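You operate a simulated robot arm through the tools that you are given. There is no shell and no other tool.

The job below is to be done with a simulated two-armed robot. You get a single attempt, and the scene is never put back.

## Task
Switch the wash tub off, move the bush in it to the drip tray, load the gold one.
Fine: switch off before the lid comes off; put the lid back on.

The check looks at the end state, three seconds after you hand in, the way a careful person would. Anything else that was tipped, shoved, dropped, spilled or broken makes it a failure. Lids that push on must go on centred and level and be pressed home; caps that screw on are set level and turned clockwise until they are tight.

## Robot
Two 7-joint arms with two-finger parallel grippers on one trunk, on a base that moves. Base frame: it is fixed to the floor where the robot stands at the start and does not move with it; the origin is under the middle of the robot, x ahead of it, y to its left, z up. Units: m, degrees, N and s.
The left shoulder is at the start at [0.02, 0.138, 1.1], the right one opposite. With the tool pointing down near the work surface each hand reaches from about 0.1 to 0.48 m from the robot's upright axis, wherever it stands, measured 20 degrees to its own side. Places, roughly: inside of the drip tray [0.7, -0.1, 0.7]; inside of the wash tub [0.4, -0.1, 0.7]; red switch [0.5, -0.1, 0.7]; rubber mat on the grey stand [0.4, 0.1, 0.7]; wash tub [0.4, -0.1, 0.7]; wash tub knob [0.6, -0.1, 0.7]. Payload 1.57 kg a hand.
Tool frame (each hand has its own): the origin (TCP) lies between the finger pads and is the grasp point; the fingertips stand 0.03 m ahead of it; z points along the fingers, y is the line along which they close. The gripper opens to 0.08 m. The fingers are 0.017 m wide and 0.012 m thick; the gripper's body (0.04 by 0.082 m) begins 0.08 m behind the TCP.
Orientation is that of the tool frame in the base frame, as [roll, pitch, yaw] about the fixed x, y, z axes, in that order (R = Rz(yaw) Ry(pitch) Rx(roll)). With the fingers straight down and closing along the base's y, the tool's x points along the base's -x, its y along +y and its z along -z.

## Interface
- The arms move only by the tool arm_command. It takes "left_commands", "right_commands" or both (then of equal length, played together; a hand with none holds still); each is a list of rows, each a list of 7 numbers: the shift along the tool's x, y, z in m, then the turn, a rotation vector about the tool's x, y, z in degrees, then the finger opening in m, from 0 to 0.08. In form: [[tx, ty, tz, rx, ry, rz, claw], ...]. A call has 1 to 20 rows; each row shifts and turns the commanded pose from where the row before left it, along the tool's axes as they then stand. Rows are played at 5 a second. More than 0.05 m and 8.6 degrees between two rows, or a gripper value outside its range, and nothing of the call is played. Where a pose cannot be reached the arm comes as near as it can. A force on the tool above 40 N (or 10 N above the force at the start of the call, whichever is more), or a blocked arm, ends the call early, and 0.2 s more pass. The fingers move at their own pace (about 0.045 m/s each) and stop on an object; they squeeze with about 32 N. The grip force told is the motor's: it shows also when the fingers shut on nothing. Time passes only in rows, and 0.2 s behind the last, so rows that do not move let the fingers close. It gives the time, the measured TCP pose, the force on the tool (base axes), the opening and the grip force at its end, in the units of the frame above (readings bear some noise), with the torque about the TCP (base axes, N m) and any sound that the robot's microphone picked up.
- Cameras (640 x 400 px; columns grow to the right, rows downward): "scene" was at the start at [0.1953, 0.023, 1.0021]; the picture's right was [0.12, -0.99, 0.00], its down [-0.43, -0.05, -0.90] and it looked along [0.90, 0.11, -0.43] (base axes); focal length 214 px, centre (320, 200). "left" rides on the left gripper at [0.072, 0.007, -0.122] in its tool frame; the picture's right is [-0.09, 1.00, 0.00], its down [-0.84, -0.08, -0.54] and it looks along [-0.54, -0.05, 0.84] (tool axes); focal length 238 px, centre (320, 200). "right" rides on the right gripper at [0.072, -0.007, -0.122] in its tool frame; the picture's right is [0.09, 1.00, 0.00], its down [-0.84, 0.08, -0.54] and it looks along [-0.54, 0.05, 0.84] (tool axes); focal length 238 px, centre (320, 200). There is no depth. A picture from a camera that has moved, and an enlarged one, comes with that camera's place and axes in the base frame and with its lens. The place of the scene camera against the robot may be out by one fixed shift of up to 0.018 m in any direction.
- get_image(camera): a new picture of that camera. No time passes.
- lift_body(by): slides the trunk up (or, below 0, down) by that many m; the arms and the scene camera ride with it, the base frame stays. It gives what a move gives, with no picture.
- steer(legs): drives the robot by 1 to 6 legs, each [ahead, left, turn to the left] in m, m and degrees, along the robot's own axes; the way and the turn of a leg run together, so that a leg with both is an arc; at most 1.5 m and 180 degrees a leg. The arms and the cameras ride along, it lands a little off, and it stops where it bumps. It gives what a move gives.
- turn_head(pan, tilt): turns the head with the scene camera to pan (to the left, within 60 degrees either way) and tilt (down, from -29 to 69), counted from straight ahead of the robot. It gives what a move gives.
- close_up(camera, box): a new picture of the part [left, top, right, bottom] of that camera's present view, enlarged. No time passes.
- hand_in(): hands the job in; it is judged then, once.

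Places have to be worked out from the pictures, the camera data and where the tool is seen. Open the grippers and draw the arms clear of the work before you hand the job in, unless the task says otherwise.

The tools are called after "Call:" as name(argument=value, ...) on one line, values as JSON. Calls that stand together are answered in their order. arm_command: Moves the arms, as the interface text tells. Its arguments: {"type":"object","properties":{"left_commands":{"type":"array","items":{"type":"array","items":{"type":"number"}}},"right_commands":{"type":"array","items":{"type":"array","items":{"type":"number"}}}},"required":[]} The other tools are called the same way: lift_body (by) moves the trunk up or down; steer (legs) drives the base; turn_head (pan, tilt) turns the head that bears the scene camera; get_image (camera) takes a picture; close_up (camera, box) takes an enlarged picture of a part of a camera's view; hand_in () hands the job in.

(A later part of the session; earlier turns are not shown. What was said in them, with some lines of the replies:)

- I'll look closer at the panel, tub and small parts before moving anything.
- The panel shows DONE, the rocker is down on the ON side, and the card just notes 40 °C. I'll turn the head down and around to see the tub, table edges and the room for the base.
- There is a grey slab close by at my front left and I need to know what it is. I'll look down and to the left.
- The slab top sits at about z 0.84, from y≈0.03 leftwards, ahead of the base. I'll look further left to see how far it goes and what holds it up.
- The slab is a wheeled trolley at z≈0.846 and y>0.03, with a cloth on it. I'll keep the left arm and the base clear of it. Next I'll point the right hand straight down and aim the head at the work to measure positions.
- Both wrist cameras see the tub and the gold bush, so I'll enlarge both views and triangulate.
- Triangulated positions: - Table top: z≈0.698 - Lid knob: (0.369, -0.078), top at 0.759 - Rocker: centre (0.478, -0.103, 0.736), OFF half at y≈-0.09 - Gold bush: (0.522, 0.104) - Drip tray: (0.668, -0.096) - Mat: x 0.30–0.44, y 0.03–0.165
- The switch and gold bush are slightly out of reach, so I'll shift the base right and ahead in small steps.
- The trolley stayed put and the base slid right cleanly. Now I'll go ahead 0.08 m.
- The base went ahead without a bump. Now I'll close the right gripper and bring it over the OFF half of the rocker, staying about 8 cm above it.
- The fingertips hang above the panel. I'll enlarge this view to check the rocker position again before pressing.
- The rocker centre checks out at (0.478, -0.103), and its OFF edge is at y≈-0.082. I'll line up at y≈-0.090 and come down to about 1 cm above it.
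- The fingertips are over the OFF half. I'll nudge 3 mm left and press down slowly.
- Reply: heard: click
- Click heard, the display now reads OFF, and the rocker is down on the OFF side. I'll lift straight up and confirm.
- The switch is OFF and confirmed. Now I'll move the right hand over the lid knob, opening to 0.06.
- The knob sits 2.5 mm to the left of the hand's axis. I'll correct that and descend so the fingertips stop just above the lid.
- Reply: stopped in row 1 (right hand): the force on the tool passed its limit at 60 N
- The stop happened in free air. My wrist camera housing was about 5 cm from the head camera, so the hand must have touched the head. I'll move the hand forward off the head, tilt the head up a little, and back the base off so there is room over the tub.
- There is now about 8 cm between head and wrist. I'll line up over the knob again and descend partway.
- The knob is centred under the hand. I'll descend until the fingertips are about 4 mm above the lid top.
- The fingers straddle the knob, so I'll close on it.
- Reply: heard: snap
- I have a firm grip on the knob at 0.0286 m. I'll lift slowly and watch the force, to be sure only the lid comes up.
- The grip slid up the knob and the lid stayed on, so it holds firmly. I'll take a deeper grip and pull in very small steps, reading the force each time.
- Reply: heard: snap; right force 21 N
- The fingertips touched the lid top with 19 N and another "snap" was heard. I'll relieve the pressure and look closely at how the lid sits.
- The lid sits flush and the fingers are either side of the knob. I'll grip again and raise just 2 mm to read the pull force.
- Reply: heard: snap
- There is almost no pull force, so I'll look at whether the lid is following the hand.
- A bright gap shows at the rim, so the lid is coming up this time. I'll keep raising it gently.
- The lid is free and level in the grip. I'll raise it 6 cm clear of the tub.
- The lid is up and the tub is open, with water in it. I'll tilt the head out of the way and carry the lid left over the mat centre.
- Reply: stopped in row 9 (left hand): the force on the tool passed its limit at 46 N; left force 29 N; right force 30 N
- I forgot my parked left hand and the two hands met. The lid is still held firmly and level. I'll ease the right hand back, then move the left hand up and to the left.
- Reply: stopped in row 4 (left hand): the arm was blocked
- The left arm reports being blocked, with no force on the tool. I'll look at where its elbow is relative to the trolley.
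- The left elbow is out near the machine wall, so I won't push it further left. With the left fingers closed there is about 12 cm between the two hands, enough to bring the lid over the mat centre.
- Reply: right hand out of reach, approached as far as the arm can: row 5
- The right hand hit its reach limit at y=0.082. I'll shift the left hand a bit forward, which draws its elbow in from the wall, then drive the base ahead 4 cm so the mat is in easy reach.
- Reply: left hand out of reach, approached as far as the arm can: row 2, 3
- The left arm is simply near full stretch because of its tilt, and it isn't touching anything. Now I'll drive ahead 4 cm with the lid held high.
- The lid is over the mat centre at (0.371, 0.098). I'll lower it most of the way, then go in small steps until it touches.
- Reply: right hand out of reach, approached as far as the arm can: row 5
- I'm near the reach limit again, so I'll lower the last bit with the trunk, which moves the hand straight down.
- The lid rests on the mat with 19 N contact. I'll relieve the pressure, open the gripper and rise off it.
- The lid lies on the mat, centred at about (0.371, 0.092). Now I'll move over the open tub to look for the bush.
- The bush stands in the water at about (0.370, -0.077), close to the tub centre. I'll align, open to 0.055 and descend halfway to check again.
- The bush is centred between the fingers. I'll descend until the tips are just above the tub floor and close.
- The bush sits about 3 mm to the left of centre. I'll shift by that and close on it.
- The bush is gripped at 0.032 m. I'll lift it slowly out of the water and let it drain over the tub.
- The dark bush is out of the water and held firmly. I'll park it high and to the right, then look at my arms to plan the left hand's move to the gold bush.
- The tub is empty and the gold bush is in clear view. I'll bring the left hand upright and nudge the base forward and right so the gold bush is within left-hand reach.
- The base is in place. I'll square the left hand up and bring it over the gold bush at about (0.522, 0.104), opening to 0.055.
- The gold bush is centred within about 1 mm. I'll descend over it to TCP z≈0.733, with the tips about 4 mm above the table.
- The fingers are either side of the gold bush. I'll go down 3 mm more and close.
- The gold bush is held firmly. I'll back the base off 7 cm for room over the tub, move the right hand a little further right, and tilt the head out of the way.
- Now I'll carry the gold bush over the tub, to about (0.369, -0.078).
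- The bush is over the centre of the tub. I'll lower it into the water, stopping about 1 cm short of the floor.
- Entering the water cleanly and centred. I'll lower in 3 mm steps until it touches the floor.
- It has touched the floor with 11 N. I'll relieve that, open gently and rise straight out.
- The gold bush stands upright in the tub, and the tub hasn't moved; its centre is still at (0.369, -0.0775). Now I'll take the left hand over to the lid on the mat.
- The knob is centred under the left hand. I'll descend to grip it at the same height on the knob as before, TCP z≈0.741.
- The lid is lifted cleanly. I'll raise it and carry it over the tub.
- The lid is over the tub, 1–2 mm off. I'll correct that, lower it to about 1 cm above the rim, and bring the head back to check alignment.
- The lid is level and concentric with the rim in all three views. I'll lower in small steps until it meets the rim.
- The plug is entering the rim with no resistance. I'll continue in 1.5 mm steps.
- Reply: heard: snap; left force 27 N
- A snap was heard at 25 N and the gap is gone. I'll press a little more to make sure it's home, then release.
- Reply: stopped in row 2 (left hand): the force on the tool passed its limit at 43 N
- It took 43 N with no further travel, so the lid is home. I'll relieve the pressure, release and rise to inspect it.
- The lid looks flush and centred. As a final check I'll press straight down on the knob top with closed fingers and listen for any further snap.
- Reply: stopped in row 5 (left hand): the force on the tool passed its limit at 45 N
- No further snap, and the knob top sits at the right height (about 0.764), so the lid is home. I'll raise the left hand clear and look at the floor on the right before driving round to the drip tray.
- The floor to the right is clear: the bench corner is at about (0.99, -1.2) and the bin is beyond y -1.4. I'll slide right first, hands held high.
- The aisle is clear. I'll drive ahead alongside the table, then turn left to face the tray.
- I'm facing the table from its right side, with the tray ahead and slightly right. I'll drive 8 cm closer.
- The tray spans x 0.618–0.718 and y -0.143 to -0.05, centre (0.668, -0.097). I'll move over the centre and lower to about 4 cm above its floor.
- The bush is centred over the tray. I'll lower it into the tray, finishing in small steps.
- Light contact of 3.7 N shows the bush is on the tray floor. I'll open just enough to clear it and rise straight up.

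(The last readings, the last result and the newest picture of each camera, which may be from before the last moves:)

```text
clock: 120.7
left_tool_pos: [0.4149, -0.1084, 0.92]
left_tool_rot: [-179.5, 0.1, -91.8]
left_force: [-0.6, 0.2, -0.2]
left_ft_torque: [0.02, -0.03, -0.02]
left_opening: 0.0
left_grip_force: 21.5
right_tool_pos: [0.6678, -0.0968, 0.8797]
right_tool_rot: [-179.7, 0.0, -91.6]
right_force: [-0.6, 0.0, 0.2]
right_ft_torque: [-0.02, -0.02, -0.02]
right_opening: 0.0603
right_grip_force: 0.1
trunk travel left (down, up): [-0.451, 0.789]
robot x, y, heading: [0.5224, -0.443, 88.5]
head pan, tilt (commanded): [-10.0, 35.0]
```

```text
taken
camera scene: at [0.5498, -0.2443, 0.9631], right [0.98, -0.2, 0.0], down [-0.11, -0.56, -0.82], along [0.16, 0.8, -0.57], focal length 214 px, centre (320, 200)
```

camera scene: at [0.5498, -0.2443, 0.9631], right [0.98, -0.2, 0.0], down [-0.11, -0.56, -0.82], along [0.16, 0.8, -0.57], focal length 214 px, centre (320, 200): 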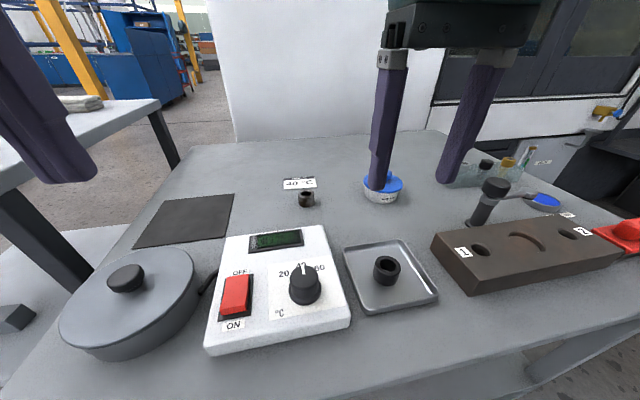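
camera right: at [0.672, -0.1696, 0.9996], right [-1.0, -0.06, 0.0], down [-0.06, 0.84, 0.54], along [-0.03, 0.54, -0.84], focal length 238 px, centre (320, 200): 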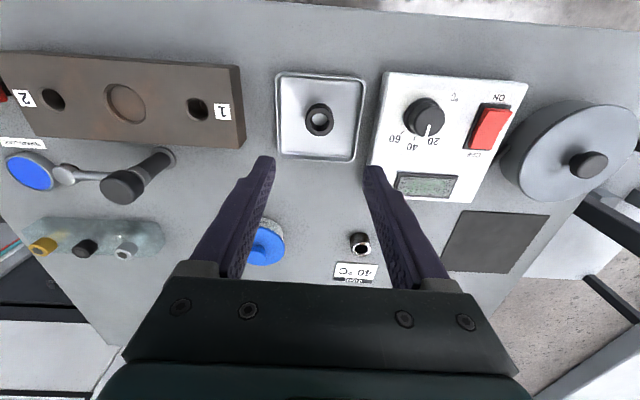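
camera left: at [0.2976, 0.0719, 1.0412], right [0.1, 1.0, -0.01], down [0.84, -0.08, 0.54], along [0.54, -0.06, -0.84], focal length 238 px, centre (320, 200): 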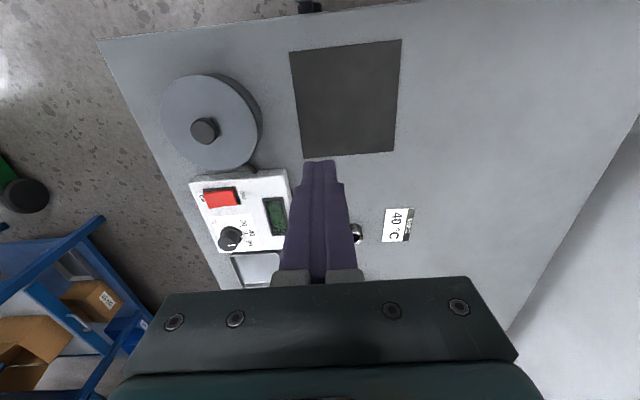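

The dark bush stands upright in the tray. I'll check the lid, switch and tray up close before withdrawing.

Call:
close_up(camera="scene", box=[40, 210, 240, 370])

Call:
close_up(camera="scene", box=[200, 210, 450, 360])

Call:
close_up(camera="left", box=[0, 0, 640, 300])

```text
2.50 times, centred on (140, 290) of scene
camera zoom: at [0.5498, -0.2443, 0.9631], right [0.98, -0.2, 0.0], down [-0.11, -0.56, -0.82], along [0.16, 0.8, -0.57], focal length 536 px, centre (770, -25)
```

zoom: 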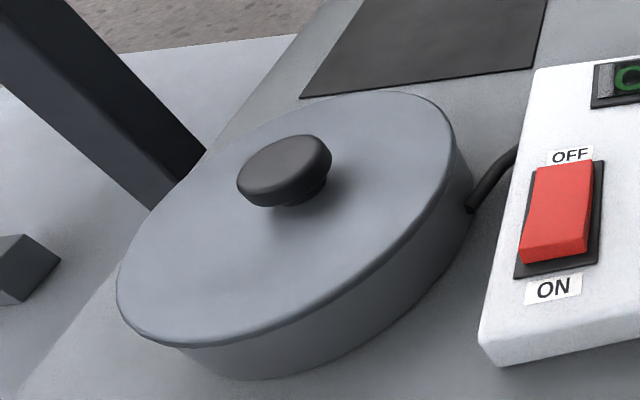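

```text
2.56 times, centred on (325, 285) of scene
camera zoom: at [0.5498, -0.2443, 0.9631], right [0.98, -0.2, 0.0], down [-0.11, -0.56, -0.82], along [0.16, 0.8, -0.57], focal length 549 px, centre (307, -18)
```

zoom: 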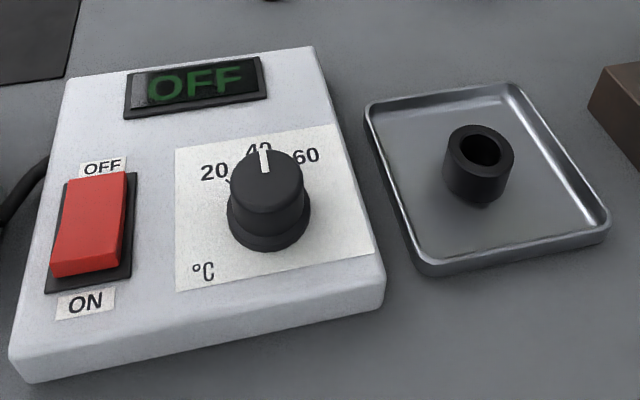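

```text
1.00 times, centred on (320, 150) of left (not enlarged: the box is as wide or as high as the picture)
camera zoom: at [0.4056, -0.1804, 1.0411], right [-0.99, 0.12, -0.01], down [0.1, 0.83, 0.54], along [0.08, 0.54, -0.84], focal length 238 px, centre (320, 250)
```

zoom: 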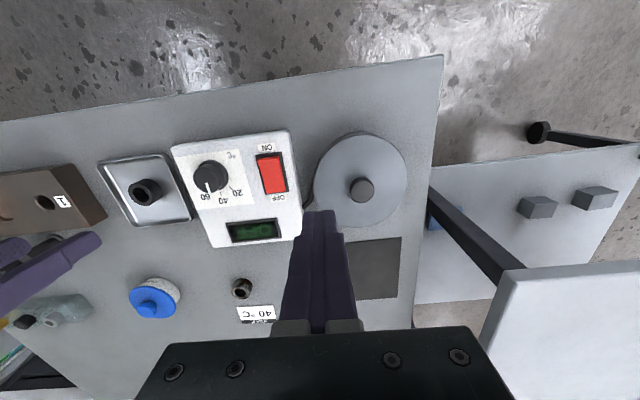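

Everything checks out: the display reads OFF, the dial is untouched at 40, the lid is flush and level, and the dark bush is upright in the tray. I'll open the left gripper too and back the base away so both arms are clear of the work.

Call:
arm_command(left_commands=[[0, 0, -0.01, 0, 0, 0, 0.06], [0, 0, -0.01, 0, 0, 0, 0.08], [0, 0, 0, 0, 0, 0, 0.08]], right_commands=[[0, 0, -0.02, 0, 0, 0, 0.08], [0, 0, -0.02, 0, 0, 0, 0.08], [0, 0, 0, 0, 0, 0, 0.08]])

Call:
steer(legs=[[-0.28, 0, 0]])

Call:
get_image(camera="scene")

Call:
get_image(camera="right")

```text
clock: 121.5
left_tool_pos: [0.4159, -0.1081, 0.9419]
left_tool_rot: [-179.5, 0.1, -91.9]
left_force: [0.6, 1.2, 0.2]
left_ft_torque: [-0.01, -0.01, -0.03]
left_opening: 0.066
left_grip_force: 0.0
right_tool_pos: [0.6675, -0.097, 0.9202]
right_tool_rot: [-179.8, 0.1, -91.6]
right_force: [0.3, -0.5, 0.0]
right_ft_torque: [-0.01, 0.0, 0.02]
right_opening: 0.0799
right_grip_force: 0.0
trunk travel left (down, up): [-0.451, 0.789]
robot x, y, heading: [0.5282, -0.4422, 88.3]
head pan, tilt (commanded): [-10.0, 35.0]
```

```text
clock: 123.4
left_tool_pos: [0.4084, -0.3878, 0.9407]
left_tool_rot: [-179.4, 0.1, -91.6]
left_force: [-0.1, 0.3, 0.5]
left_ft_torque: [0.02, 0.01, 0.0]
left_opening: 0.0799
left_grip_force: 0.1
right_tool_pos: [0.6606, -0.3744, 0.9194]
right_tool_rot: [-179.8, 0.0, -91.4]
right_force: [0.0, 0.1, 1.2]
right_ft_torque: [0.01, 0.02, -0.01]
right_opening: 0.0799
right_grip_force: 0.0
trunk travel left (down, up): [-0.451, 0.789]
robot x, y, heading: [0.5191, -0.7177, 89.1]
head pan, tilt (commanded): [-10.0, 35.0]
```

```text
taken
camera scene: at [0.5428, -0.5228, 0.963], right [0.98, -0.19, 0.0], down [-0.11, -0.56, -0.82], along [0.16, 0.8, -0.57], focal length 214 px, centre (320, 200)
```

scene: 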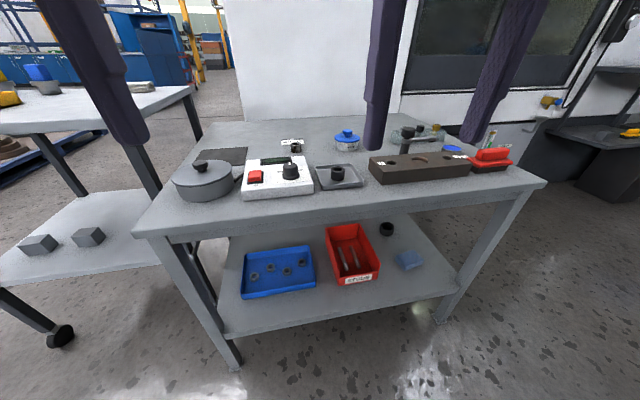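

```text
taken
camera right: at [0.6653, -0.4474, 1.0397], right [-1.0, -0.07, 0.0], down [-0.06, 0.84, 0.54], along [-0.03, 0.54, -0.84], focal length 238 px, centre (320, 200)
```

right: 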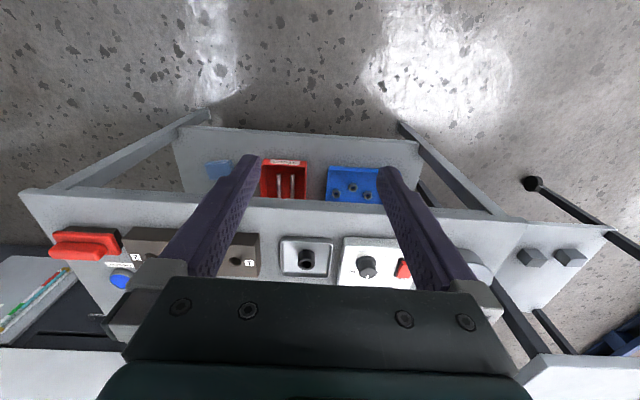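

Both arms are open and clear of the table. The tub is off and lidded with the gold bush inside, the dark bush is in the drip tray, and nothing else has moved. I'm handing in.

Call:
hand_in()

```text
The job is handed in.
```

The job is done and handed in; I don't have the result of the check yet.

- **Switch:** I pressed the wash tub off before touching the lid. I heard it click and the display reads OFF. The temperature dial was not touched and still points at 40.
- **Old bush:** the dark bush from the tub is standing upright in the drip tray.
- **Gold bush:** it is standing upright in the water, near the centre of the tub.
- **Lid:** I set it back on centred and level and it snapped into place. Pressing hard on it afterwards gave no further movement.

There were three contacts or slips along the way:
- **Head:** the right hand touched the robot's own head before I lifted the lid.
- **Hands:** the two hands bumped each other while I was carrying the lid. The lid stayed in the grip.
- **Lid grip:** my first grip slid off the lid's knob, so I took a second one.

I saw nothing tipped, dropped or spilled. Both grippers are open and the robot is backed away from the table.
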